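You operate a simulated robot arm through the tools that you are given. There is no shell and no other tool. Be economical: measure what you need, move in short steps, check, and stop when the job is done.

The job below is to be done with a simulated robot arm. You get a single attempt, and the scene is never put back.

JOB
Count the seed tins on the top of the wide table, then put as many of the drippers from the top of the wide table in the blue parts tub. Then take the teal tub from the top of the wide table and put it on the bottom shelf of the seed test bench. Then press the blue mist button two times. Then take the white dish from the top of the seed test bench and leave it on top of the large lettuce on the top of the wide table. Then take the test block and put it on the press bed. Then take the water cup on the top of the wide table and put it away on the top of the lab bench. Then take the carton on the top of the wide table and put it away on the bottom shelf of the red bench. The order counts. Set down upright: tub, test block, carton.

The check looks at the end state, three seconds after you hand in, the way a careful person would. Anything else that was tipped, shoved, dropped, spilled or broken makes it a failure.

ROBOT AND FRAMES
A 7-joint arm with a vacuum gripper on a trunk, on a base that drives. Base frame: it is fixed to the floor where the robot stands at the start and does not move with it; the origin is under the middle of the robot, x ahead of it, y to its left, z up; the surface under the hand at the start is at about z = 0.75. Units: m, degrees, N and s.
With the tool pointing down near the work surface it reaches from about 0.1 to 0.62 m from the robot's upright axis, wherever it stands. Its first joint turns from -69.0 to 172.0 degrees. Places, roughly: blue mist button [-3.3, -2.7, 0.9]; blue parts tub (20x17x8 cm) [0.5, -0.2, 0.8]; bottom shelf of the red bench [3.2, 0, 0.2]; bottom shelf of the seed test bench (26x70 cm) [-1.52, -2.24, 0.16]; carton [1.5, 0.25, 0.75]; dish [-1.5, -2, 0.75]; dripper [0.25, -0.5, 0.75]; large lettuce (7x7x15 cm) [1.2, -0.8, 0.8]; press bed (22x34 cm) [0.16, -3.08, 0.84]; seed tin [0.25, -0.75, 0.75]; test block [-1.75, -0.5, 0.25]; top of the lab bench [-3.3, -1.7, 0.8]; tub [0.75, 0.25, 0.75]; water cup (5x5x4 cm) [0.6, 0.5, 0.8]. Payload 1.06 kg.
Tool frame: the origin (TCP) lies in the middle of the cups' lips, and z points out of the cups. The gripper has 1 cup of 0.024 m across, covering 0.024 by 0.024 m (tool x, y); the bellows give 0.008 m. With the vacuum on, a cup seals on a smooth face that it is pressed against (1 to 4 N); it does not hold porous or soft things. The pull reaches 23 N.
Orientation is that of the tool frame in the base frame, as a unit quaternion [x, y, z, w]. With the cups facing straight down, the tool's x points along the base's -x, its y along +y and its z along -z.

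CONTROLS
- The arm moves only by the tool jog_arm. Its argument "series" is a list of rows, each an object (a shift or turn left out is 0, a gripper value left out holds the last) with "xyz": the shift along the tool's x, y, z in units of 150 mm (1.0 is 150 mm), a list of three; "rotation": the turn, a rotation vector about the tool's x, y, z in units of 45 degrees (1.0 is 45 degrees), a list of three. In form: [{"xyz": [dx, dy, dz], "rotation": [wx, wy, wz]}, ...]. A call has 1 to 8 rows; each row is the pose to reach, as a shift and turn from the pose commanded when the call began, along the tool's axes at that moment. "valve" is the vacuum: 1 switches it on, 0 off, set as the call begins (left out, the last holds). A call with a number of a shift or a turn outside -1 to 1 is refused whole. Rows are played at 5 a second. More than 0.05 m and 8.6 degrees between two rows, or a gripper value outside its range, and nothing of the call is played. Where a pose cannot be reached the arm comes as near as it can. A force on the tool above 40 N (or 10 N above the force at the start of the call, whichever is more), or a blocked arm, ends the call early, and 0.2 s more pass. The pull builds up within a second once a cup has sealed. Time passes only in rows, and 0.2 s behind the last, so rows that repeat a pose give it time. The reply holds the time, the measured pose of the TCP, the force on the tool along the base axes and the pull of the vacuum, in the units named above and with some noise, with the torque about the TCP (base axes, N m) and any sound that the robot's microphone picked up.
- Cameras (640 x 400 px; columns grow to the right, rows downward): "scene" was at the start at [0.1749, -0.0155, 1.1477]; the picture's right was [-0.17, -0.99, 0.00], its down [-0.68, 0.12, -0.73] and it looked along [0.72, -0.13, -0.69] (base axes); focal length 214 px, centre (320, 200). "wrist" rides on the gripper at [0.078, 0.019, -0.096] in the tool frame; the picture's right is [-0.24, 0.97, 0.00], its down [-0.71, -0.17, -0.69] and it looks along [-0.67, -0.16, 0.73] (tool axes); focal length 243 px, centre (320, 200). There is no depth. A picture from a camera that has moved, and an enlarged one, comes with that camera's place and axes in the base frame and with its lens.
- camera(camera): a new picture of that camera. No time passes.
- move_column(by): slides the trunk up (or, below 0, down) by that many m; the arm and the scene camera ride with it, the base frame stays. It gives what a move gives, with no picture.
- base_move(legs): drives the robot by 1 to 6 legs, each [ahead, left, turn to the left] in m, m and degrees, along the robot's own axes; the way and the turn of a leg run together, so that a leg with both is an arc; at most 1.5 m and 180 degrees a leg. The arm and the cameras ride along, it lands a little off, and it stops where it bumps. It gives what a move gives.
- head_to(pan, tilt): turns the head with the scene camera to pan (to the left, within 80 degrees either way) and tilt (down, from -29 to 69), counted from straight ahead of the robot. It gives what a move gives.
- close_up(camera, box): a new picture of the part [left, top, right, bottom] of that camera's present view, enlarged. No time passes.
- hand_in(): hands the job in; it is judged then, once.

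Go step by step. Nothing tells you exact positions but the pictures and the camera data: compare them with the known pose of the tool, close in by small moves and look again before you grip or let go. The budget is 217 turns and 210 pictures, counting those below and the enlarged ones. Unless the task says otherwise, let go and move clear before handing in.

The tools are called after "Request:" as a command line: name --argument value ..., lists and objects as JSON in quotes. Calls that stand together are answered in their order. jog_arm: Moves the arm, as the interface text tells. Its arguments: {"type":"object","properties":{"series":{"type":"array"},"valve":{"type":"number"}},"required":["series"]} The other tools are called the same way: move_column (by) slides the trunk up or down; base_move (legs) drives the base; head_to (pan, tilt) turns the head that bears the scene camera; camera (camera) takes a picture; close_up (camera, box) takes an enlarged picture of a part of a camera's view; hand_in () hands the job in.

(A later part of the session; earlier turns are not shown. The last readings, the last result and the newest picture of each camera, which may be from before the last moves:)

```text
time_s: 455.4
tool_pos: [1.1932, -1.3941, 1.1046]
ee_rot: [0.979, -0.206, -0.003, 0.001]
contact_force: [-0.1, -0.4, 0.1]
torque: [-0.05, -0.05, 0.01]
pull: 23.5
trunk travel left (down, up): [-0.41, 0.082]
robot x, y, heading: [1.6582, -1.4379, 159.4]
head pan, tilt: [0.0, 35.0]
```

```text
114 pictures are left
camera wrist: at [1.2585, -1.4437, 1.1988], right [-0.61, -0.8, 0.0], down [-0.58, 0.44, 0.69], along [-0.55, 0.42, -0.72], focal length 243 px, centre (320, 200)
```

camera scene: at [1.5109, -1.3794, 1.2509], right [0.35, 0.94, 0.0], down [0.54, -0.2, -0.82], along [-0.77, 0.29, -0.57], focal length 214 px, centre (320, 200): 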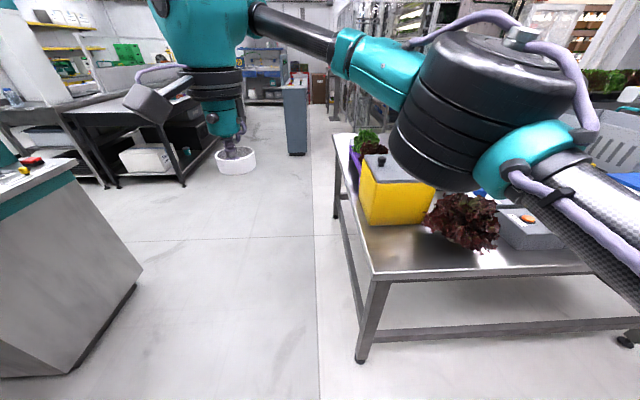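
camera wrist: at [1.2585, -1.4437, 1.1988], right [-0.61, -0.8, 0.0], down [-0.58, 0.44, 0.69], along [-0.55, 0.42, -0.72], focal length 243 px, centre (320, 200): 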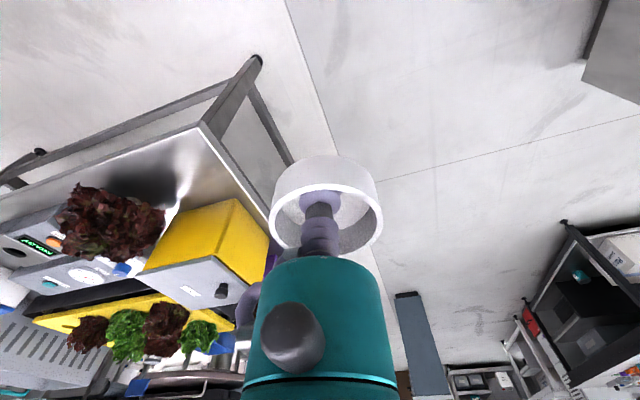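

I raise the trunk and move sideways so the dish comes over the lettuce at about (1.21, -0.80).

Request:
move_column --by 0.07

Request:
base_move --legs '[[0.1, -0.44, 0]]'

Request:
camera --camera "scene"

Request:
camera --camera "wrist"

```text
time_s: 456.5
tool_pos: [1.1928, -1.3939, 1.1744]
ee_rot: [0.979, -0.204, -0.003, 0.001]
contact_force: [-0.5, -0.1, 0.0]
torque: [-0.01, -0.02, 0.02]
pull: 22.5
trunk travel left (down, up): [-0.48, 0.012]
robot x, y, heading: [1.6573, -1.435, 159.2]
head pan, tilt: [0.0, 35.0]
```

```text
time_s: 460.9
tool_pos: [1.2517, -0.9539, 1.1744]
ee_rot: [0.979, -0.205, -0.003, 0.0]
contact_force: [0.3, 0.1, -1.6]
torque: [-0.01, -0.04, 0.02]
pull: 23.2
trunk travel left (down, up): [-0.48, 0.012]
robot x, y, heading: [1.7211, -0.9966, 159.7]
head pan, tilt: [0.0, 35.0]
```

```text
113 pictures are left
camera scene: at [1.6203, -0.9588, 1.331], right [0.35, 0.94, 0.0], down [0.54, -0.2, -0.82], along [-0.77, 0.29, -0.57], focal length 214 px, centre (320, 200)
```

scene: 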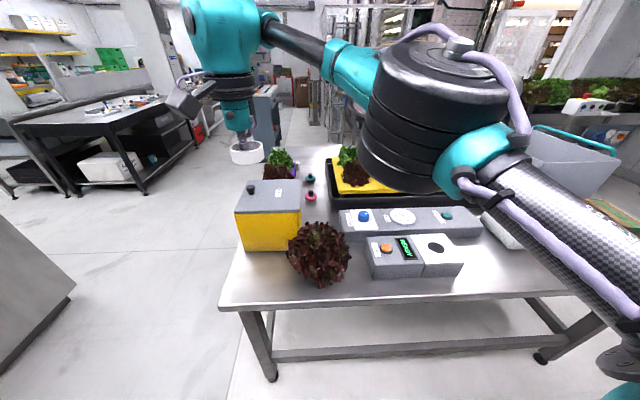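

```text
112 pictures are left
camera wrist: at [1.317, -1.0036, 1.2688], right [-0.61, -0.8, 0.0], down [-0.58, 0.44, 0.69], along [-0.55, 0.42, -0.72], focal length 243 px, centre (320, 200)
```

wrist: 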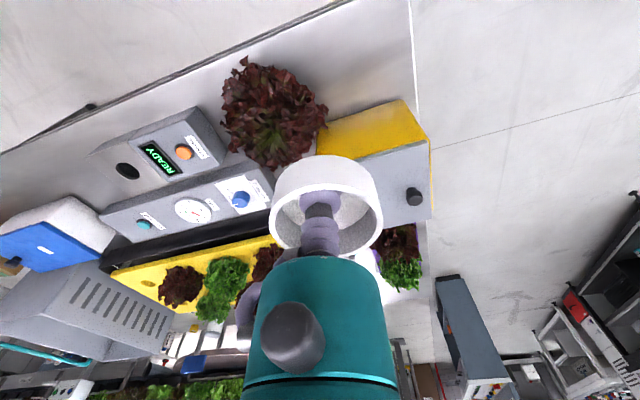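

Request:
jog_arm --series '[{"xyz": [-0.15, -0.2, 0]}, {"xyz": [-0.3, -0.4, 0]}, {"xyz": [-0.45, -0.6, 0.1]}, {"xyz": [-0.61, -0.797, 0.2]}, {"xyz": [-0.61, -0.797, 0.33]}, {"xyz": [-0.61, -0.797, 0.33]}]'

Request:
camera --camera "wrist"

Request:
camera --camera "scene"

```text
time_s: 462.3
tool_pos: [1.2151, -0.807, 1.1262]
ee_rot: [0.979, -0.206, -0.003, 0.0]
contact_force: [-0.1, -0.9, 0.1]
torque: [-0.03, -0.01, 0.08]
pull: 22.8
trunk travel left (down, up): [-0.48, 0.012]
robot x, y, heading: [1.7213, -0.9955, 159.1]
head pan, tilt: [0.0, 35.0]
```

```text
111 pictures are left
camera wrist: at [1.281, -0.8572, 1.2198], right [-0.61, -0.8, 0.0], down [-0.58, 0.44, 0.69], along [-0.55, 0.42, -0.72], focal length 243 px, centre (320, 200)
```

wrist: 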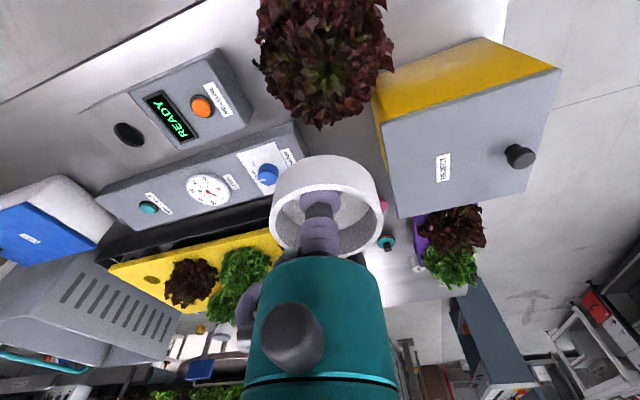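

```text
110 pictures are left
camera scene: at [1.6204, -0.959, 1.331], right [0.35, 0.94, 0.0], down [0.54, -0.2, -0.82], along [-0.77, 0.29, -0.57], focal length 214 px, centre (320, 200)
```

scene: 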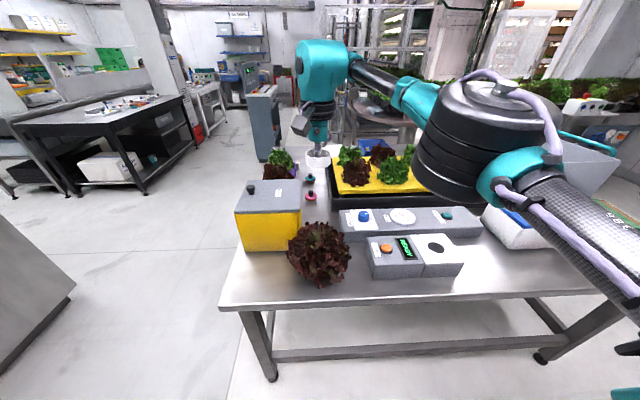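

The hand is centred above the lettuce. I lower the dish in steps until I feel contact.

Request:
jog_arm --series '[{"xyz": [0, 0, 0.25]}, {"xyz": [0, 0, 0.5]}, {"xyz": [0, 0, 0.75]}, {"xyz": [0, 0, 1.0]}]'

Request:
camera --camera "scene"

Request:
camera --camera "wrist"

```text
time_s: 463.3
tool_pos: [1.2144, -0.8069, 0.975]
ee_rot: [0.979, -0.205, -0.003, -0.001]
contact_force: [0.1, -0.4, -0.5]
torque: [-0.01, -0.02, -0.02]
pull: 22.7
trunk travel left (down, up): [-0.48, 0.012]
robot x, y, heading: [1.7203, -0.996, 158.9]
head pan, tilt: [0.0, 35.0]
```

```text
109 pictures are left
camera scene: at [1.6201, -0.9589, 1.331], right [0.35, 0.94, 0.0], down [0.54, -0.2, -0.82], along [-0.77, 0.29, -0.57], focal length 214 px, centre (320, 200)
```

scene: 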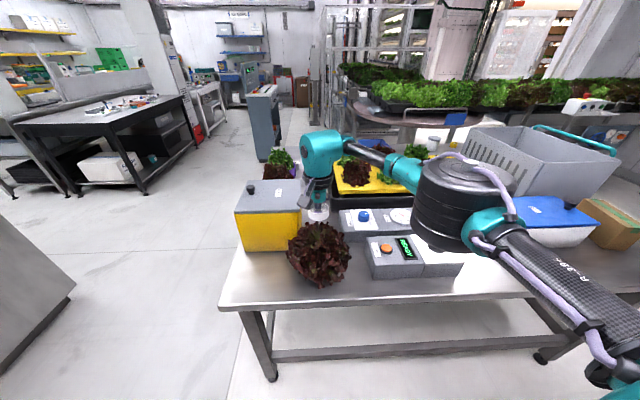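

```text
108 pictures are left
camera wrist: at [1.2798, -0.8567, 1.0695], right [-0.61, -0.8, 0.0], down [-0.58, 0.44, 0.69], along [-0.55, 0.42, -0.72], focal length 243 px, centre (320, 200)
```

wrist: 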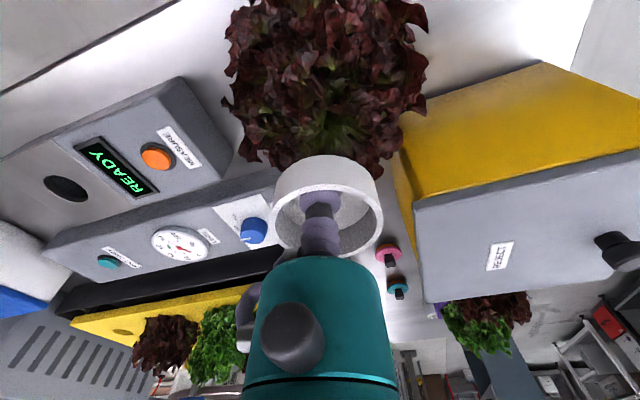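

Request:
jog_arm --series '[{"xyz": [0, 0, 0.12]}, {"xyz": [0, 0, 0.24]}, {"xyz": [0, 0, 0.34]}, {"xyz": [0, 0, 0.34]}]'

Request:
camera --camera "wrist"

Request:
close_up --camera "scene" --box '[240, 150, 400, 300]'

```text
time_s: 464.3
tool_pos: [1.2138, -0.8077, 0.9265]
ee_rot: [0.979, -0.206, -0.003, 0.0]
contact_force: [-0.9, 0.3, 0.2]
torque: [-0.03, -0.01, 0.0]
pull: 23.4
trunk travel left (down, up): [-0.48, 0.012]
robot x, y, heading: [1.7218, -0.9941, 159.4]
head pan, tilt: [0.0, 35.0]
```

```text
107 pictures are left
camera wrist: at [1.28, -0.857, 1.0185], right [-0.61, -0.8, 0.0], down [-0.58, 0.44, 0.69], along [-0.55, 0.42, -0.72], focal length 243 px, centre (320, 200)
```

wrist: 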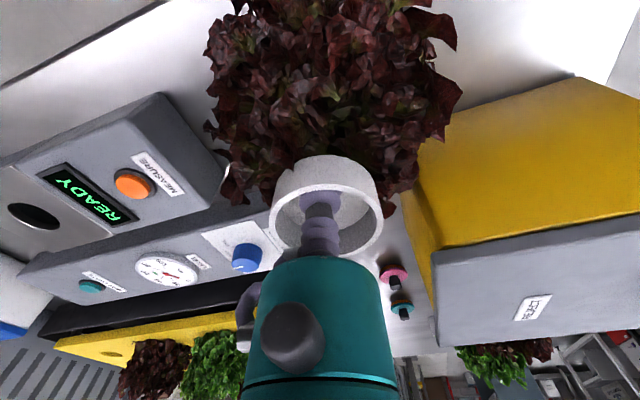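

```text
2.67 times, centred on (320, 225) of scene
camera zoom: at [1.6203, -0.959, 1.331], right [0.35, 0.94, 0.0], down [0.54, -0.2, -0.82], along [-0.77, 0.29, -0.57], focal length 572 px, centre (320, 133)
```

zoom: 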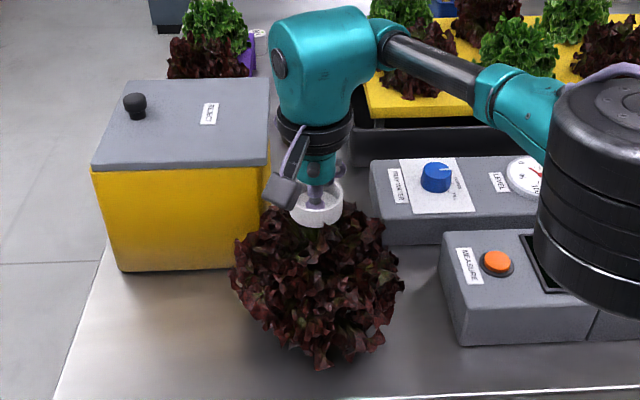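

Request:
jog_arm --series '[{"xyz": [0, 0.05, 0.04]}, {"xyz": [0, 0.05, 0.08]}, {"xyz": [0, 0.05, 0.1]}, {"xyz": [0, 0.05, 0.1]}]'

```text
time_s: 465.3
tool_pos: [1.2114, -0.8149, 0.9114]
ee_rot: [0.979, -0.205, -0.004, 0.0]
contact_force: [0.5, 0.2, -0.4]
torque: [0.04, -0.03, -0.01]
pull: 22.8
trunk travel left (down, up): [-0.48, 0.012]
robot x, y, heading: [1.7198, -0.9928, 159.4]
head pan, tilt: [0.0, 35.0]
```

Request:
jog_arm --series '[{"xyz": [0, 0, 0.03]}, {"xyz": [0, 0, 0.05]}, {"xyz": [0, 0, 0.07]}, {"xyz": [0, 0, 0.07]}]'

```text
time_s: 466.3
tool_pos: [1.2094, -0.8142, 0.9001]
ee_rot: [0.979, -0.206, -0.003, 0.0]
contact_force: [0.2, -0.1, -1.1]
torque: [-0.02, -0.03, -0.01]
pull: 23.0
trunk travel left (down, up): [-0.48, 0.012]
robot x, y, heading: [1.7212, -0.9929, 159.3]
head pan, tilt: [0.0, 35.0]
```

Request:
jog_arm --series '[{"xyz": [-0.02, 0, 0.03]}, {"xyz": [-0.02, 0, 0.06]}, {"xyz": [-0.02, 0, 0.08]}, {"xyz": [-0.02, 0, 0.08]}]'

Request:
close_up --camera "scene" --box '[240, 150, 400, 300]'

Request:
camera --camera "wrist"

```text
time_s: 467.3
tool_pos: [1.2092, -0.8134, 0.888]
ee_rot: [0.979, -0.205, -0.004, 0.0]
contact_force: [2.3, -2.3, 20.8]
torque: [-0.04, -0.05, -0.05]
pull: 22.5
trunk travel left (down, up): [-0.48, 0.012]
robot x, y, heading: [1.7258, -0.9916, 159.2]
head pan, tilt: [0.0, 35.0]
```

```text
2.67 times, centred on (320, 225) of scene
camera zoom: at [1.6223, -0.9598, 1.3313], right [0.35, 0.94, 0.0], down [0.54, -0.2, -0.82], along [-0.77, 0.29, -0.57], focal length 572 px, centre (320, 133)
```

zoom: 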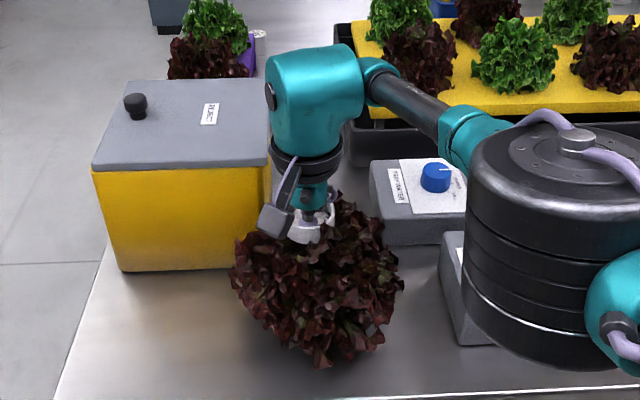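

```text
104 pictures are left
camera wrist: at [1.2748, -0.8634, 0.9829], right [-0.61, -0.8, 0.0], down [-0.57, 0.44, 0.69], along [-0.55, 0.42, -0.72], focal length 243 px, centre (320, 200)
```

wrist: 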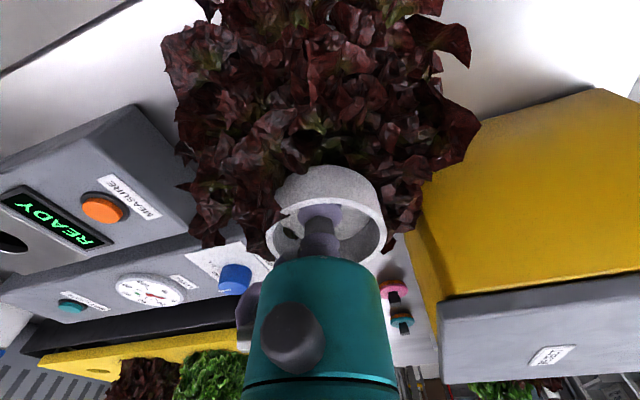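

Contact, but too firm. I ease up a little.

Request:
jog_arm --series '[{"xyz": [0, 0, -0.02]}, {"xyz": [0, 0, -0.035]}, {"xyz": [0, 0, -0.035]}]'

```text
time_s: 468.1
tool_pos: [1.2095, -0.8127, 0.8909]
ee_rot: [0.979, -0.205, -0.002, 0.0]
contact_force: [-0.7, -0.6, -1.2]
torque: [-0.03, -0.08, -0.01]
pull: 22.7
trunk travel left (down, up): [-0.48, 0.012]
robot x, y, heading: [1.7181, -0.9925, 159.3]
head pan, tilt: [0.0, 35.0]
```

Request:
jog_arm --series '[{"xyz": [0, 0, 0.012]}, {"xyz": [0, 0, 0.012]}]'

```text
time_s: 468.7
tool_pos: [1.2078, -0.8134, 0.891]
ee_rot: [0.979, -0.205, -0.003, 0.0]
contact_force: [0.5, 0.1, 0.2]
torque: [-0.01, -0.09, 0.0]
pull: 22.5
trunk travel left (down, up): [-0.48, 0.012]
robot x, y, heading: [1.7218, -0.9953, 159.5]
head pan, tilt: [0.0, 35.0]
```

It just touches. I release and rise straight up.

Request:
jog_arm --series '[{"xyz": [0, 0, 0]}, {"xyz": [0, 0, 0]}, {"xyz": [0, 0, 0]}, {"xyz": [0, 0, 0]}, {"xyz": [0, 0, 0]}, {"xyz": [0, 0, -0.1]}, {"xyz": [0, 0, -0.35]}, {"xyz": [0, 0, -0.65]}]' --valve 0

Request:
camera --camera "wrist"

Request:
close_up --camera "scene" --box '[240, 150, 400, 300]'

```text
time_s: 470.5
tool_pos: [1.2106, -0.8133, 0.9893]
ee_rot: [0.979, -0.206, -0.002, 0.0]
contact_force: [0.6, -0.4, -0.2]
torque: [0.01, 0.02, 0.03]
pull: 0.1
trunk travel left (down, up): [-0.48, 0.012]
robot x, y, heading: [1.7228, -0.9931, 159.1]
head pan, tilt: [0.0, 35.0]
```

```text
103 pictures are left
camera wrist: at [1.2757, -0.8631, 1.0834], right [-0.61, -0.8, 0.0], down [-0.58, 0.44, 0.69], along [-0.55, 0.42, -0.72], focal length 243 px, centre (320, 200)
```

wrist: 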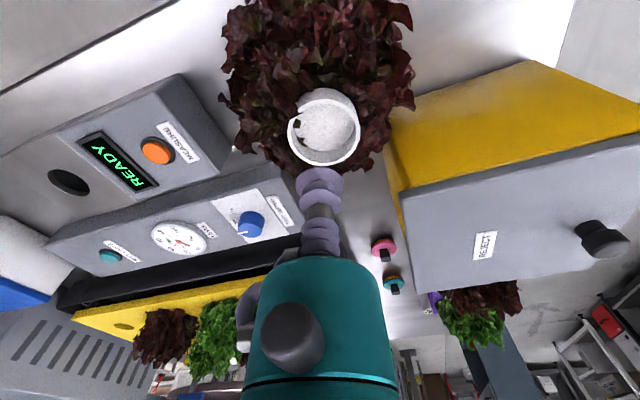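

```text
2.67 times, centred on (320, 225) of scene
camera zoom: at [1.6206, -0.9591, 1.331], right [0.35, 0.94, 0.0], down [0.54, -0.2, -0.82], along [-0.77, 0.29, -0.57], focal length 572 px, centre (320, 133)
```

zoom: 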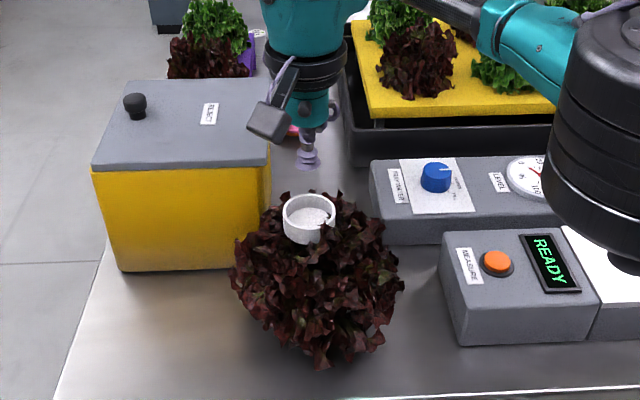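

The dish sits level on the lettuce. Next is the test block; I raise the arm and drive west to look at the console at about (-1.75, -0.5).

Request:
jog_arm --series '[{"xyz": [0.15, 0.15, -0.2]}, {"xyz": [0.3, 0.3, -0.4]}, {"xyz": [0.4, 0.45, -0.6]}, {"xyz": [0.4, 0.6, -0.8]}]'

Request:
base_move --legs '[[-0.1, 0.45, 0], [0.5, 0.15, 20], [1.3, 0, 0], [0.75, 0, 0]]'

Request:
head_to --pan -25 --tilt 25

Request:
camera --camera "scene"

```text
time_s: 471.5
tool_pos: [1.2285, -0.9225, 1.1095]
ee_rot: [0.979, -0.206, -0.004, 0.001]
contact_force: [0.9, 0.4, -0.7]
torque: [-0.01, 0.04, -0.02]
pull: 0.0
trunk travel left (down, up): [-0.48, 0.012]
robot x, y, heading: [1.7204, -0.9941, 159.4]
head pan, tilt: [0.0, 35.0]
```

```text
time_s: 488.5
tool_pos: [-1.4143, -1.5615, 1.1074]
ee_rot: [0.999, -0.034, -0.002, 0.001]
contact_force: [-0.1, 0.7, -0.1]
torque: [0.01, -0.02, -0.01]
pull: 0.0
trunk travel left (down, up): [-0.48, 0.012]
robot x, y, heading: [-0.9293, -1.4637, 178.9]
head pan, tilt: [0.0, 35.0]
```

```text
time_s: 489.4
tool_pos: [-1.4137, -1.5623, 1.1084]
ee_rot: [0.999, -0.034, -0.003, 0.0]
contact_force: [0.9, -0.8, -0.2]
torque: [0.0, -0.02, -0.03]
pull: 0.0
trunk travel left (down, up): [-0.48, 0.012]
robot x, y, heading: [-0.9281, -1.4649, 179.0]
head pan, tilt: [-25.0, 25.0]
```

```text
101 pictures are left
camera scene: at [-1.0284, -1.4262, 1.3467], right [0.44, 0.9, 0.0], down [0.38, -0.18, -0.91], along [-0.81, 0.4, -0.42], focal length 214 px, centre (320, 200)
```

scene: 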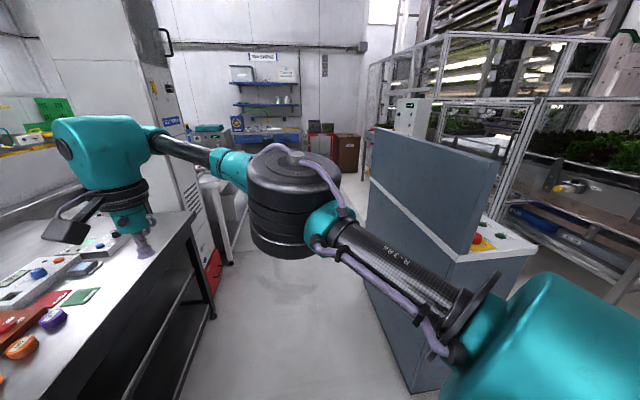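

Request:
base_move --legs '[[-0.5, 0, 0], [0, -0.65, 0]]'

Request:
camera --camera "scene"

```text
time_s: 498.1
tool_pos: [-0.8995, -0.9234, 1.1088]
ee_rot: [0.999, -0.033, -0.004, 0.0]
contact_force: [-0.4, -0.1, -0.4]
torque: [-0.01, 0.02, 0.01]
pull: 0.1
trunk travel left (down, up): [-0.48, 0.012]
robot x, y, heading: [-0.4102, -0.8248, 179.3]
head pan, tilt: [-25.0, 25.0]
```

```text
100 pictures are left
camera scene: at [-0.5143, -0.7857, 1.3468], right [0.44, 0.9, 0.0], down [0.38, -0.18, -0.91], along [-0.82, 0.39, -0.42], focal length 214 px, centre (320, 200)
```

scene: 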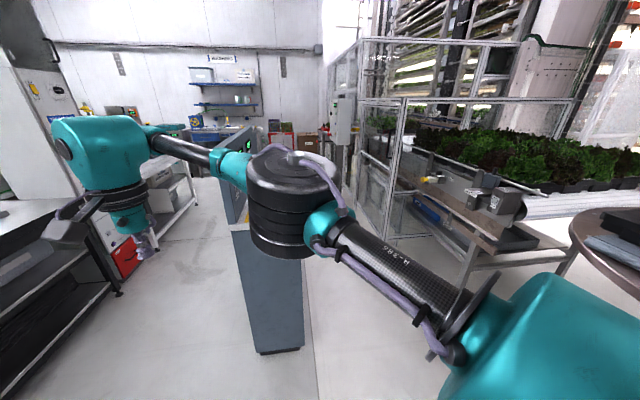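

The console's open side faces north. I turn and move round to its north-east corner to look into it.

Request:
base_move --legs '[[0, 0, 74], [-0.479, -0.5, 0]]'

Request:
head_to --pan -55 --tilt 30

Request:
camera --camera "scene"

Request:
camera --camera "wrist"

```text
time_s: 506.1
tool_pos: [-0.7942, -0.717, 1.1091]
ee_rot: [0.819, 0.574, -0.002, 0.003]
contact_force: [-1.0, 0.2, 0.4]
torque: [-0.01, 0.0, 0.0]
pull: 0.1
trunk travel left (down, up): [-0.48, 0.012]
robot x, y, heading: [-0.7533, -0.2232, -107.0]
head pan, tilt: [-25.0, 25.0]
```

```text
time_s: 507.1
tool_pos: [-0.7931, -0.7163, 1.1077]
ee_rot: [0.819, 0.574, -0.002, 0.003]
contact_force: [0.1, 0.1, 0.0]
torque: [-0.01, -0.02, -0.01]
pull: 0.0
trunk travel left (down, up): [-0.48, 0.012]
robot x, y, heading: [-0.7526, -0.2231, -107.0]
head pan, tilt: [-55.0, 30.0]
```

```text
99 pictures are left
camera scene: at [-0.8451, -0.2661, 1.3388], right [-0.31, 0.95, 0.0], down [0.48, 0.16, -0.87], along [-0.82, -0.27, -0.5], focal length 214 px, centre (320, 200)
```

scene: 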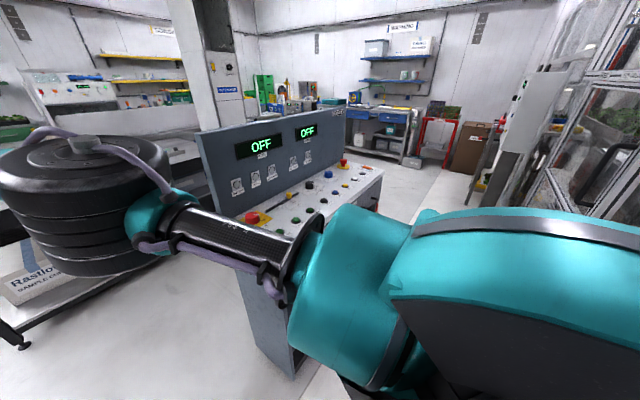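

```text
98 pictures are left
camera wrist: at [-0.7479, -0.6489, 1.2031], right [0.83, -0.55, 0.0], down [-0.4, -0.6, 0.69], along [-0.38, -0.58, -0.72], focal length 243 px, centre (320, 200)
```

wrist: 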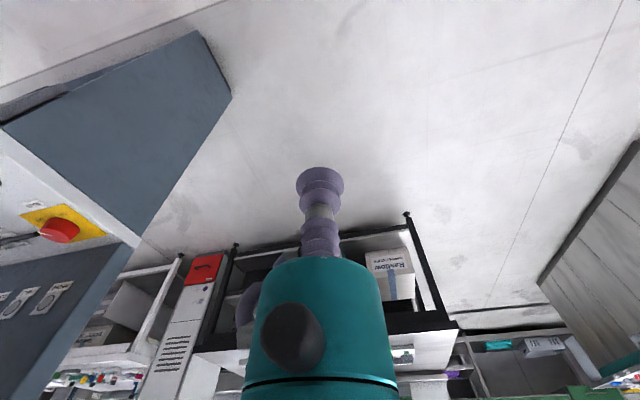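

The console's desk carries buttons I must keep clear of, with the open shelf below facing north. I lower the arm here, in the open, before moving in front of it.

Request:
base_move --legs '[[-0.15, 0, 0]]'

Request:
move_column --by -0.46

Request:
jog_arm --series '[{"xyz": [0, -0.15, 0.25]}, {"xyz": [0, -0.3, 0.5]}, {"xyz": [0, -0.45, 0.75]}, {"xyz": [0, -0.6, 1.0]}]'

Request:
head_to --pan -40 --tilt 30

Request:
camera --camera "scene"

```text
time_s: 508.5
tool_pos: [-0.7491, -0.5719, 1.1089]
ee_rot: [0.819, 0.574, -0.002, 0.002]
contact_force: [-0.3, 1.0, 0.2]
torque: [0.01, 0.02, -0.01]
pull: 0.0
trunk travel left (down, up): [-0.48, 0.012]
robot x, y, heading: [-0.7107, -0.0782, -106.9]
head pan, tilt: [-55.0, 30.0]
```

```text
refused: -0.46 is not a number from -0.4 to 0.4
```

```text
time_s: 509.5
tool_pos: [-0.8351, -0.5427, 0.9589]
ee_rot: [0.819, 0.574, -0.002, 0.002]
contact_force: [0.3, -0.1, -0.2]
torque: [-0.01, 0.0, -0.01]
pull: 0.0
trunk travel left (down, up): [-0.48, 0.012]
robot x, y, heading: [-0.7091, -0.0746, -106.9]
head pan, tilt: [-55.0, 30.0]
```

```text
time_s: 510.2
tool_pos: [-0.8344, -0.5432, 0.9597]
ee_rot: [0.818, 0.575, -0.001, 0.003]
contact_force: [0.0, 0.1, 0.0]
torque: [0.06, 0.0, -0.02]
pull: 0.1
trunk travel left (down, up): [-0.48, 0.012]
robot x, y, heading: [-0.7068, -0.078, -106.7]
head pan, tilt: [-40.0, 30.0]
```

```text
97 pictures are left
camera scene: at [-0.7911, -0.1432, 1.3388], right [-0.54, 0.84, 0.0], down [0.42, 0.27, -0.87], along [-0.73, -0.47, -0.5], focal length 214 px, centre (320, 200)
```

scene: 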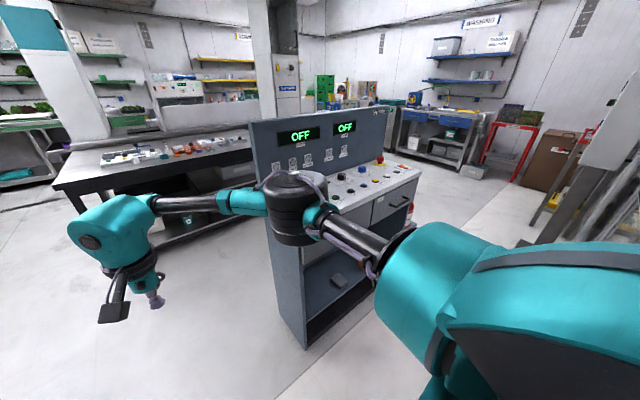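

Request:
move_column --by -0.4

Request:
jog_arm --series '[{"xyz": [0, 0, 0.25]}, {"xyz": [0, 0, 0.5]}, {"xyz": [0, 0, 0.75]}, {"xyz": [0, 0, 1.0]}]'

Request:
camera --camera "scene"

```text
time_s: 514.1
tool_pos: [-0.8339, -0.5418, 0.5591]
ee_rot: [0.819, 0.574, -0.002, 0.003]
contact_force: [0.0, 0.1, -0.5]
torque: [-0.02, 0.0, 0.01]
pull: 0.1
trunk travel left (down, up): [-0.08, 0.412]
robot x, y, heading: [-0.7077, -0.0768, -107.0]
head pan, tilt: [-40.0, 30.0]
```

```text
time_s: 515.1
tool_pos: [-0.8324, -0.5443, 0.4088]
ee_rot: [0.819, 0.574, -0.002, 0.003]
contact_force: [0.0, 0.1, 0.4]
torque: [-0.01, 0.01, -0.02]
pull: 0.1
trunk travel left (down, up): [-0.08, 0.412]
robot x, y, heading: [-0.7055, -0.0771, -106.8]
head pan, tilt: [-40.0, 30.0]
```

```text
96 pictures are left
camera scene: at [-0.8362, -0.2915, 0.9074], right [-0.55, 0.84, 0.0], down [0.42, 0.27, -0.87], along [-0.73, -0.47, -0.5], focal length 214 px, centre (320, 200)
```

scene: 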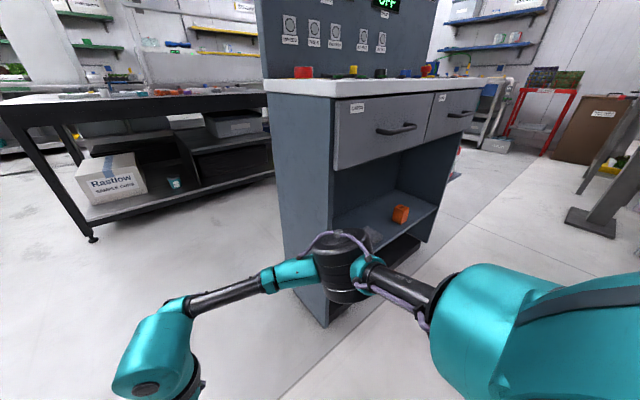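

Request:
close_up --camera "scene" --box '[310, 140, 470, 260]'

```text
3.33 times, centred on (390, 200) of scene
camera zoom: at [-0.8362, -0.2915, 0.9074], right [-0.55, 0.84, 0.0], down [0.42, 0.27, -0.87], along [-0.73, -0.47, -0.5], focal length 715 px, centre (87, 200)
```

zoom: 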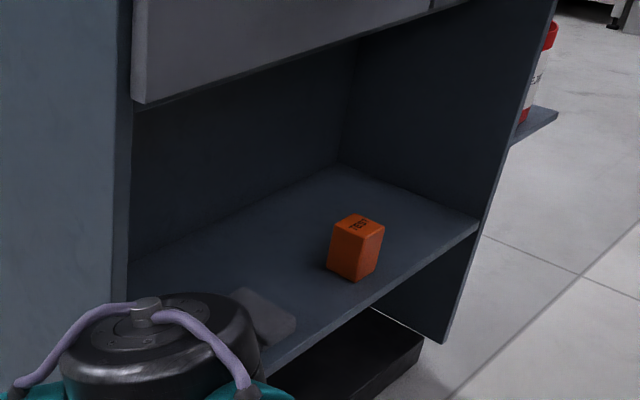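

The orange TEST block stands on the console shelf at about (-1.81, -0.43), top near z 0.34, close to the front edge. I strafe along the front.

Request:
base_move --legs '[[0, -0.5, 0], [0, -0.44, 0]]'

Request:
head_to --pan 0 --tilt 40

Request:
camera --camera "scene"

Request:
camera --camera "wrist"

```text
time_s: 523.9
tool_pos: [-1.7223, -0.2792, 0.4089]
ee_rot: [0.816, 0.578, -0.002, 0.002]
contact_force: [0.0, -0.7, -0.4]
torque: [0.02, -0.01, -0.01]
pull: 0.1
trunk travel left (down, up): [-0.08, 0.412]
robot x, y, heading: [-1.6059, 0.1877, -106.3]
head pan, tilt: [-40.0, 30.0]
```

```text
time_s: 525.0
tool_pos: [-1.7224, -0.2805, 0.4099]
ee_rot: [0.816, 0.579, -0.002, 0.003]
contact_force: [-1.1, -0.1, 0.5]
torque: [-0.03, 0.03, 0.01]
pull: 0.0
trunk travel left (down, up): [-0.08, 0.412]
robot x, y, heading: [-1.6037, 0.1885, -106.4]
head pan, tilt: [0.0, 40.0]
```

```text
94 pictures are left
camera scene: at [-1.6762, -0.0582, 0.8921], right [-0.96, 0.28, 0.0], down [0.18, 0.62, -0.77], along [-0.22, -0.73, -0.64], focal length 214 px, centre (320, 200)
```

scene: 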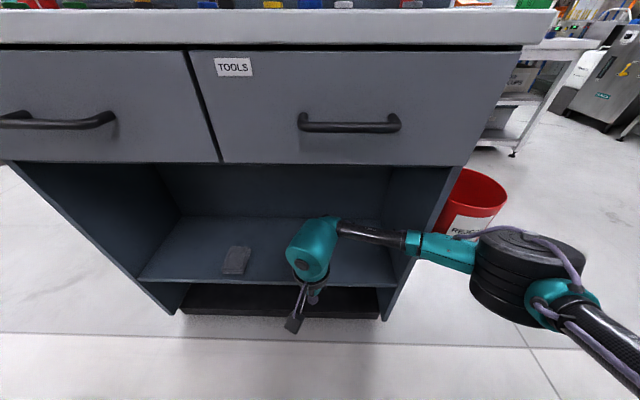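

```text
93 pictures are left
camera wrist: at [-1.6779, -0.2115, 0.5026], right [0.84, -0.54, 0.0], down [-0.4, -0.61, 0.69], along [-0.37, -0.58, -0.72], focal length 243 px, centre (320, 200)
```

wrist: 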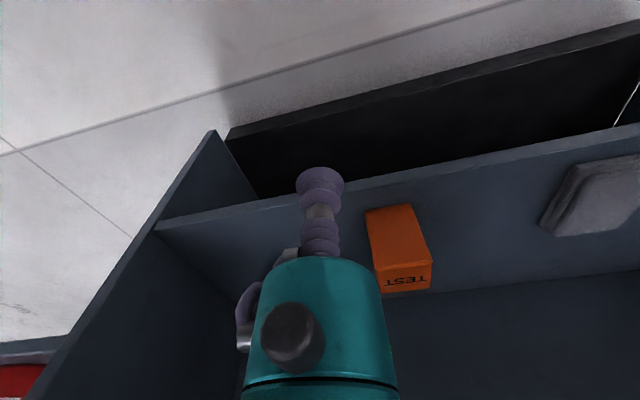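

The block is at about (-1.73, -0.435), top near z 0.39. I move the base a little closer and look again before going in.

Request:
base_move --legs '[[0.06, 0.04, 0]]'

Request:
camera --camera "wrist"

Request:
camera --camera "scene"

```text
time_s: 526.0
tool_pos: [-1.702, -0.3476, 0.4097]
ee_rot: [0.816, 0.578, -0.002, 0.003]
contact_force: [0.6, -0.2, 0.6]
torque: [-0.02, 0.01, -0.02]
pull: 0.0
trunk travel left (down, up): [-0.08, 0.412]
robot x, y, heading: [-1.5813, 0.1207, -106.2]
head pan, tilt: [0.0, 40.0]
```

```text
92 pictures are left
camera wrist: at [-1.6567, -0.2799, 0.5027], right [0.84, -0.54, 0.0], down [-0.4, -0.61, 0.69], along [-0.37, -0.58, -0.72], focal length 243 px, centre (320, 200)
```

wrist: 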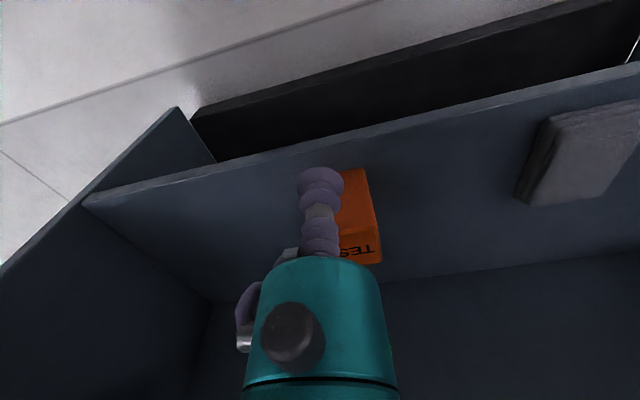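

```text
91 pictures are left
camera scene: at [-1.6549, -0.1267, 0.8921], right [-0.96, 0.28, 0.0], down [0.18, 0.62, -0.77], along [-0.22, -0.73, -0.64], focal length 214 px, centre (320, 200)
```

scene: 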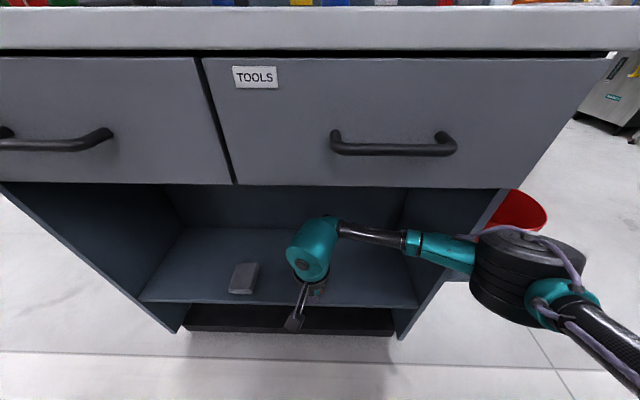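

Block top centre is (-1.725, -0.428, 0.391). I go in over it with 2 cm of clearance.

Request:
jog_arm --series '[{"xyz": [-0.15, 0.01, -0.04]}, {"xyz": [-0.3, 0.02, -0.04]}, {"xyz": [-0.45, 0.03, -0.04]}, {"xyz": [-0.555, 0.033, -0.04]}, {"xyz": [-0.555, 0.033, -0.04]}]'

Request:
camera --camera "wrist"

```text
time_s: 527.2
tool_pos: [-1.7249, -0.4288, 0.4151]
ee_rot: [0.816, 0.578, -0.002, 0.002]
contact_force: [0.2, -0.4, 0.3]
torque: [-0.02, 0.01, 0.02]
pull: 0.1
trunk travel left (down, up): [-0.08, 0.412]
robot x, y, heading: [-1.5776, 0.1193, -106.5]
head pan, tilt: [0.0, 40.0]
```

```text
90 pictures are left
camera wrist: at [-1.6797, -0.3604, 0.5092], right [0.84, -0.54, 0.0], down [-0.4, -0.61, 0.69], along [-0.37, -0.58, -0.72], focal length 243 px, centre (320, 200)
```

wrist: 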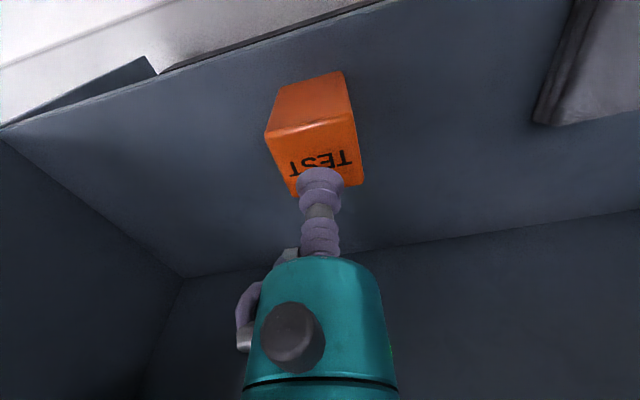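

Centred. I go down with the vacuum on.

Request:
jog_arm --series '[{"xyz": [0, 0, 0.08]}, {"xyz": [0, 0, 0.13]}, {"xyz": [0, 0, 0.17]}, {"xyz": [0, 0, 0.19]}, {"xyz": [0, 0, 0.19]}]' --valve 1

```text
time_s: 528.4
tool_pos: [-1.7243, -0.4302, 0.3889]
ee_rot: [0.816, 0.578, -0.003, 0.003]
contact_force: [-2.8, -2.5, 20.1]
torque: [0.09, 0.01, 0.0]
pull: 23.0
trunk travel left (down, up): [-0.08, 0.412]
robot x, y, heading: [-1.5787, 0.1158, -106.5]
head pan, tilt: [0.0, 40.0]
```

Sealed. I lift it 2 cm and draw it straight out.

Request:
jog_arm --series '[{"xyz": [0, 0, -0.1]}, {"xyz": [0, 0, -0.17]}, {"xyz": [0, 0, -0.17]}]'

Request:
jog_arm --series '[{"xyz": [0.2, 0, 0]}, {"xyz": [0.4, 0, 0]}, {"xyz": [0.6, 0, 0]}, {"xyz": [0.7, 0, 0]}]'

Request:
base_move --legs '[[-0.1, 0, 0]]'

Request:
camera --camera "wrist"

```text
time_s: 529.2
tool_pos: [-1.7255, -0.4269, 0.4124]
ee_rot: [0.816, 0.578, -0.001, 0.002]
contact_force: [-0.6, -0.1, -1.1]
torque: [0.03, 0.02, 0.02]
pull: 22.9
trunk travel left (down, up): [-0.08, 0.412]
robot x, y, heading: [-1.584, 0.1183, -106.6]
head pan, tilt: [0.0, 40.0]
```

```text
time_s: 530.2
tool_pos: [-1.6898, -0.3299, 0.4118]
ee_rot: [0.816, 0.578, -0.002, 0.002]
contact_force: [-0.2, -0.1, -0.6]
torque: [0.01, 0.01, -0.04]
pull: 22.4
trunk travel left (down, up): [-0.08, 0.412]
robot x, y, heading: [-1.5807, 0.1199, -106.2]
head pan, tilt: [0.0, 40.0]
```

```text
time_s: 531.4
tool_pos: [-1.6619, -0.2333, 0.4114]
ee_rot: [0.815, 0.579, -0.002, 0.003]
contact_force: [-0.4, 0.5, -1.9]
torque: [-0.03, 0.01, 0.03]
pull: 23.3
trunk travel left (down, up): [-0.08, 0.412]
robot x, y, heading: [-1.5533, 0.2165, -106.2]
head pan, tilt: [0.0, 40.0]
```

```text
89 pictures are left
camera wrist: at [-1.6173, -0.1656, 0.5053], right [0.84, -0.54, 0.0], down [-0.4, -0.61, 0.69], along [-0.37, -0.58, -0.72], focal length 243 px, centre (320, 200)
```

wrist: 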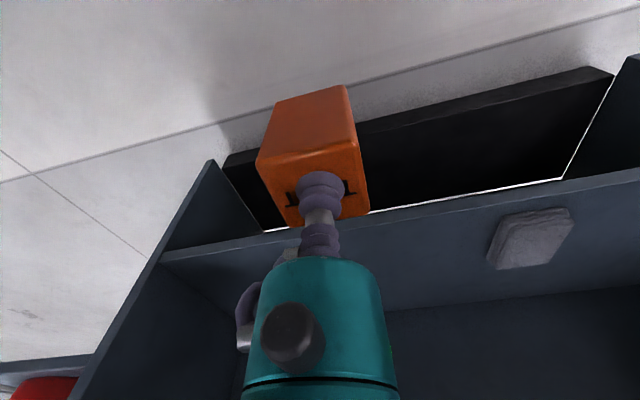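

The block is out. I strafe clear of the console, raise the arm, and head for the press on the island.

Request:
base_move --legs '[[0, 0.97, 0]]'

Request:
move_column --by 0.4

Request:
jog_arm --series '[{"xyz": [0, 0, -0.25]}, {"xyz": [0, 0, -0.5]}, {"xyz": [0, 0, -0.75]}, {"xyz": [0, 0, -1.0]}]'

Request:
jog_arm --series '[{"xyz": [0, 0, -0.25]}, {"xyz": [0, 0, -0.5]}, {"xyz": [0, 0, -0.75]}, {"xyz": [0, 0, -1.0]}]'

```text
time_s: 540.1
tool_pos: [-0.7452, -0.5054, 0.4117]
ee_rot: [0.814, 0.58, -0.002, 0.002]
contact_force: [-0.1, 1.0, -0.7]
torque: [0.01, -0.01, -0.01]
pull: 22.7
trunk travel left (down, up): [-0.08, 0.412]
robot x, y, heading: [-0.6367, -0.057, -106.3]
head pan, tilt: [0.0, 40.0]
stopped in leg 1: the robot was blocked; the commanded pose is now the measured one
```

```text
time_s: 543.9
tool_pos: [-0.7446, -0.5052, 0.8107]
ee_rot: [0.815, 0.58, -0.002, 0.002]
contact_force: [0.6, -0.7, -0.6]
torque: [0.0, 0.0, -0.02]
pull: 22.4
trunk travel left (down, up): [-0.48, 0.012]
robot x, y, heading: [-0.638, -0.0582, -106.2]
head pan, tilt: [0.0, 40.0]
```

```text
time_s: 544.9
tool_pos: [-0.7438, -0.5055, 0.9613]
ee_rot: [0.815, 0.579, -0.001, 0.002]
contact_force: [-0.1, 0.7, -1.5]
torque: [0.0, 0.02, 0.02]
pull: 22.7
trunk travel left (down, up): [-0.48, 0.012]
robot x, y, heading: [-0.636, -0.056, -106.0]
head pan, tilt: [0.0, 40.0]
```

```text
time_s: 545.9
tool_pos: [-0.7444, -0.504, 1.1125]
ee_rot: [0.815, 0.579, -0.003, 0.002]
contact_force: [0.4, -0.2, -0.3]
torque: [0.02, -0.04, 0.01]
pull: 22.9
trunk travel left (down, up): [-0.48, 0.012]
robot x, y, heading: [-0.6414, -0.0564, -106.1]
head pan, tilt: [0.0, 40.0]
```

Request:
base_move --legs '[[0.25, 0.13, 0], [0.3, 0.25, 0], [0.6, 0.17, 0], [0, 0, 60]]'

Request:
head_to --pan 0 --tilt 20

Request:
camera --camera "scene"

```text
time_s: 556.0
tool_pos: [-0.1072, -1.6325, 1.1113]
ee_rot: [0.42, 0.908, -0.001, 0.004]
contact_force: [-0.7, 0.0, -1.6]
torque: [0.01, 0.01, 0.01]
pull: 23.3
trunk travel left (down, up): [-0.48, 0.012]
robot x, y, heading: [-0.4405, -1.314, -46.8]
head pan, tilt: [0.0, 40.0]
```

```text
time_s: 556.8
tool_pos: [-0.1075, -1.6331, 1.1115]
ee_rot: [0.42, 0.908, 0.0, 0.004]
contact_force: [-0.5, -0.6, -0.6]
torque: [-0.01, 0.0, 0.01]
pull: 22.8
trunk travel left (down, up): [-0.48, 0.012]
robot x, y, heading: [-0.4374, -1.3101, -46.9]
head pan, tilt: [0.0, 20.0]
```

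```text
88 pictures are left
camera scene: at [-0.3663, -1.3927, 1.3548], right [-0.73, -0.69, 0.0], down [-0.23, 0.25, -0.94], along [0.64, -0.68, -0.34], focal length 214 px, centre (320, 200)
```

scene: 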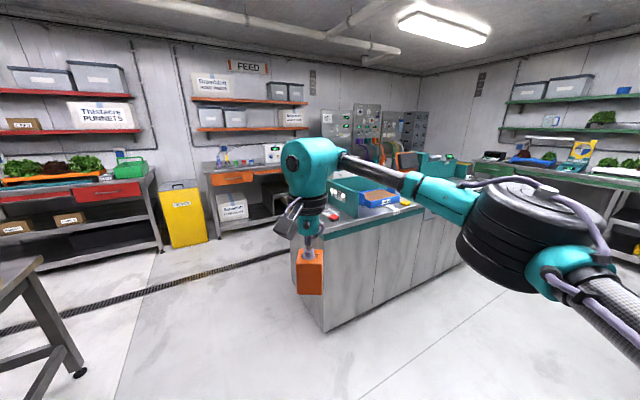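

Request:
base_move --legs '[[0.55, -0.5, 0], [0, 0, 27]]'

Request:
head_to --pan -50 --tilt 25

Request:
camera --camera "scene"

Request:
head_to --pan 5 --tilt 30

Request:
camera --camera "scene"

```text
time_s: 563.1
tool_pos: [0.012, -2.1964, 1.1103]
ee_rot: [0.199, 0.98, 0.0, 0.003]
contact_force: [0.4, 0.0, -1.1]
torque: [-0.02, -0.02, -0.01]
pull: 23.0
trunk travel left (down, up): [-0.48, 0.012]
robot x, y, heading: [-0.4281, -2.0582, -20.0]
head pan, tilt: [0.0, 20.0]
```

```text
time_s: 564.3
tool_pos: [0.0118, -2.1979, 1.1118]
ee_rot: [0.199, 0.98, 0.0, 0.005]
contact_force: [0.9, 0.4, -1.4]
torque: [-0.02, 0.0, -0.04]
pull: 22.3
trunk travel left (down, up): [-0.48, 0.012]
robot x, y, heading: [-0.4282, -2.0583, -19.8]
head pan, tilt: [-50.0, 25.0]
```

```text
87 pictures are left
camera scene: at [-0.3845, -2.1533, 1.3468], right [-0.94, -0.34, 0.0], down [-0.15, 0.4, -0.91], along [0.31, -0.85, -0.42], focal length 214 px, centre (320, 200)
```

scene: 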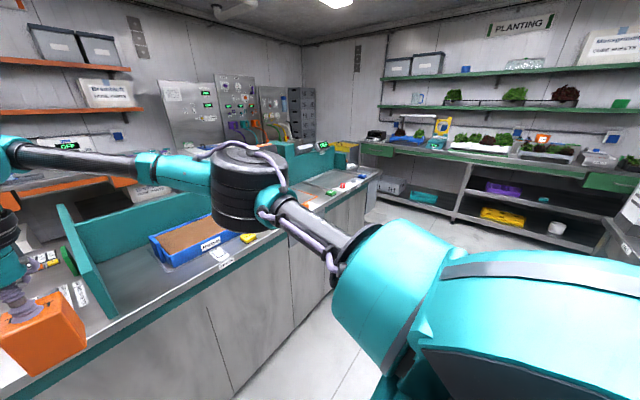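

```text
time_s: 565.5
tool_pos: [0.0125, -2.1971, 1.1108]
ee_rot: [0.199, 0.98, 0.0, 0.004]
contact_force: [-0.4, -0.7, -1.1]
torque: [-0.01, 0.03, 0.03]
pull: 23.1
trunk travel left (down, up): [-0.48, 0.012]
robot x, y, heading: [-0.4277, -2.0611, -20.1]
head pan, tilt: [5.0, 30.0]
```

```text
86 pictures are left
camera scene: at [-0.3288, -2.0901, 1.3388], right [-0.26, -0.97, 0.0], down [-0.48, 0.13, -0.87], along [0.84, -0.22, -0.5], focal length 214 px, centre (320, 200)
```

scene: 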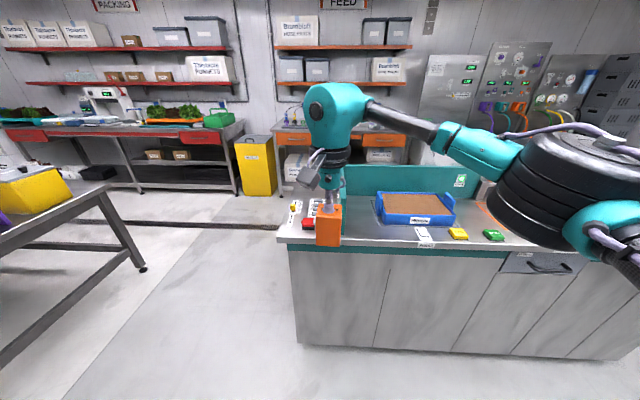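

Request:
base_move --legs '[[0.0, -0.6, 0]]'

Request:
head_to --pan -10 --tilt 30

Request:
camera --camera "scene"

```text
time_s: 571.3
tool_pos: [-0.1914, -2.7584, 1.1115]
ee_rot: [0.198, 0.98, 0.0, 0.004]
contact_force: [0.0, 0.0, -0.3]
torque: [-0.02, 0.0, -0.02]
pull: 22.5
trunk travel left (down, up): [-0.48, 0.012]
robot x, y, heading: [-0.628, -2.6262, -20.0]
head pan, tilt: [5.0, 30.0]
```

```text
time_s: 572.0
tool_pos: [-0.191, -2.759, 1.112]
ee_rot: [0.198, 0.98, 0.0, 0.003]
contact_force: [0.4, 0.9, -0.7]
torque: [0.01, 0.03, 0.03]
pull: 23.6
trunk travel left (down, up): [-0.48, 0.012]
robot x, y, heading: [-0.6308, -2.6202, -19.8]
head pan, tilt: [-10.0, 30.0]
```

```text
85 pictures are left
camera scene: at [-0.5413, -2.6736, 1.3388], right [-0.5, -0.87, 0.0], down [-0.43, 0.25, -0.87], along [0.75, -0.43, -0.5], focal length 214 px, centre (320, 200)
```

scene: 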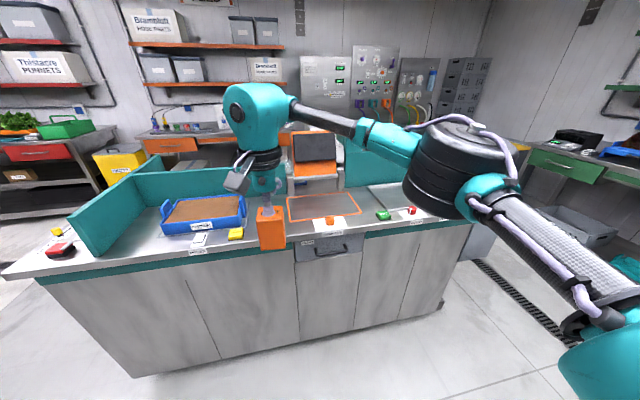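

The orange-outlined plate at about (0.14, -3.08) is the press bed. I drive up to it.

Request:
base_move --legs '[[0.3, -0.17, 0]]'

Request:
camera --camera "scene"

Request:
camera --camera "wrist"

```text
time_s: 574.3
tool_pos: [0.028, -3.0217, 1.1103]
ee_rot: [0.199, 0.98, 0.0, 0.003]
contact_force: [-0.3, 0.5, -0.6]
torque: [0.01, 0.04, 0.01]
pull: 23.1
trunk travel left (down, up): [-0.48, 0.012]
robot x, y, heading: [-0.4101, -2.8838, -20.1]
head pan, tilt: [-10.0, 30.0]
```

```text
84 pictures are left
camera scene: at [-0.3207, -2.9358, 1.3387], right [-0.5, -0.87, 0.0], down [-0.43, 0.25, -0.87], along [0.75, -0.43, -0.5], focal length 214 px, centre (320, 200)
```

scene: 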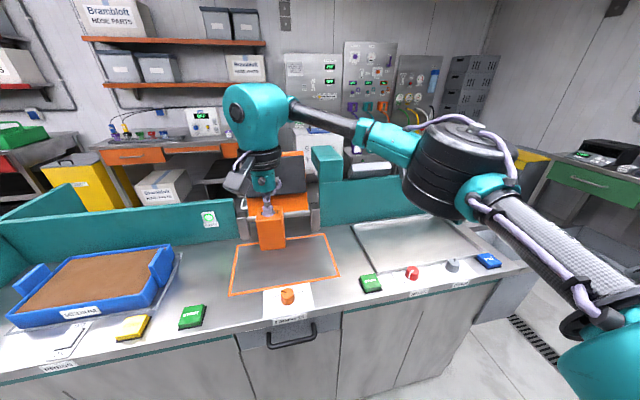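

```text
83 pictures are left
camera wrist: at [-0.0358, -2.9731, 1.2051], right [0.6, 0.8, 0.0], down [0.58, -0.43, 0.69], along [0.55, -0.41, -0.72], focal length 243 px, centre (320, 200)
```

wrist: 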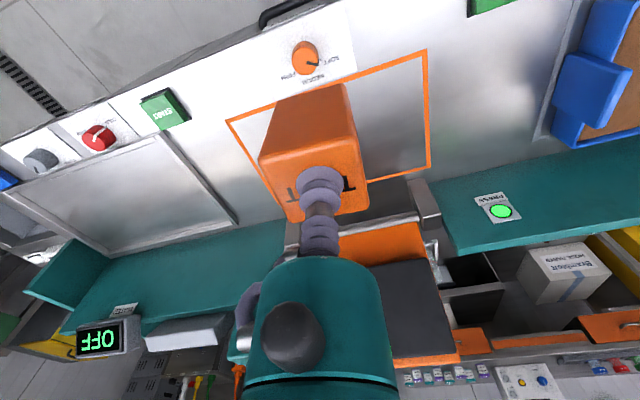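

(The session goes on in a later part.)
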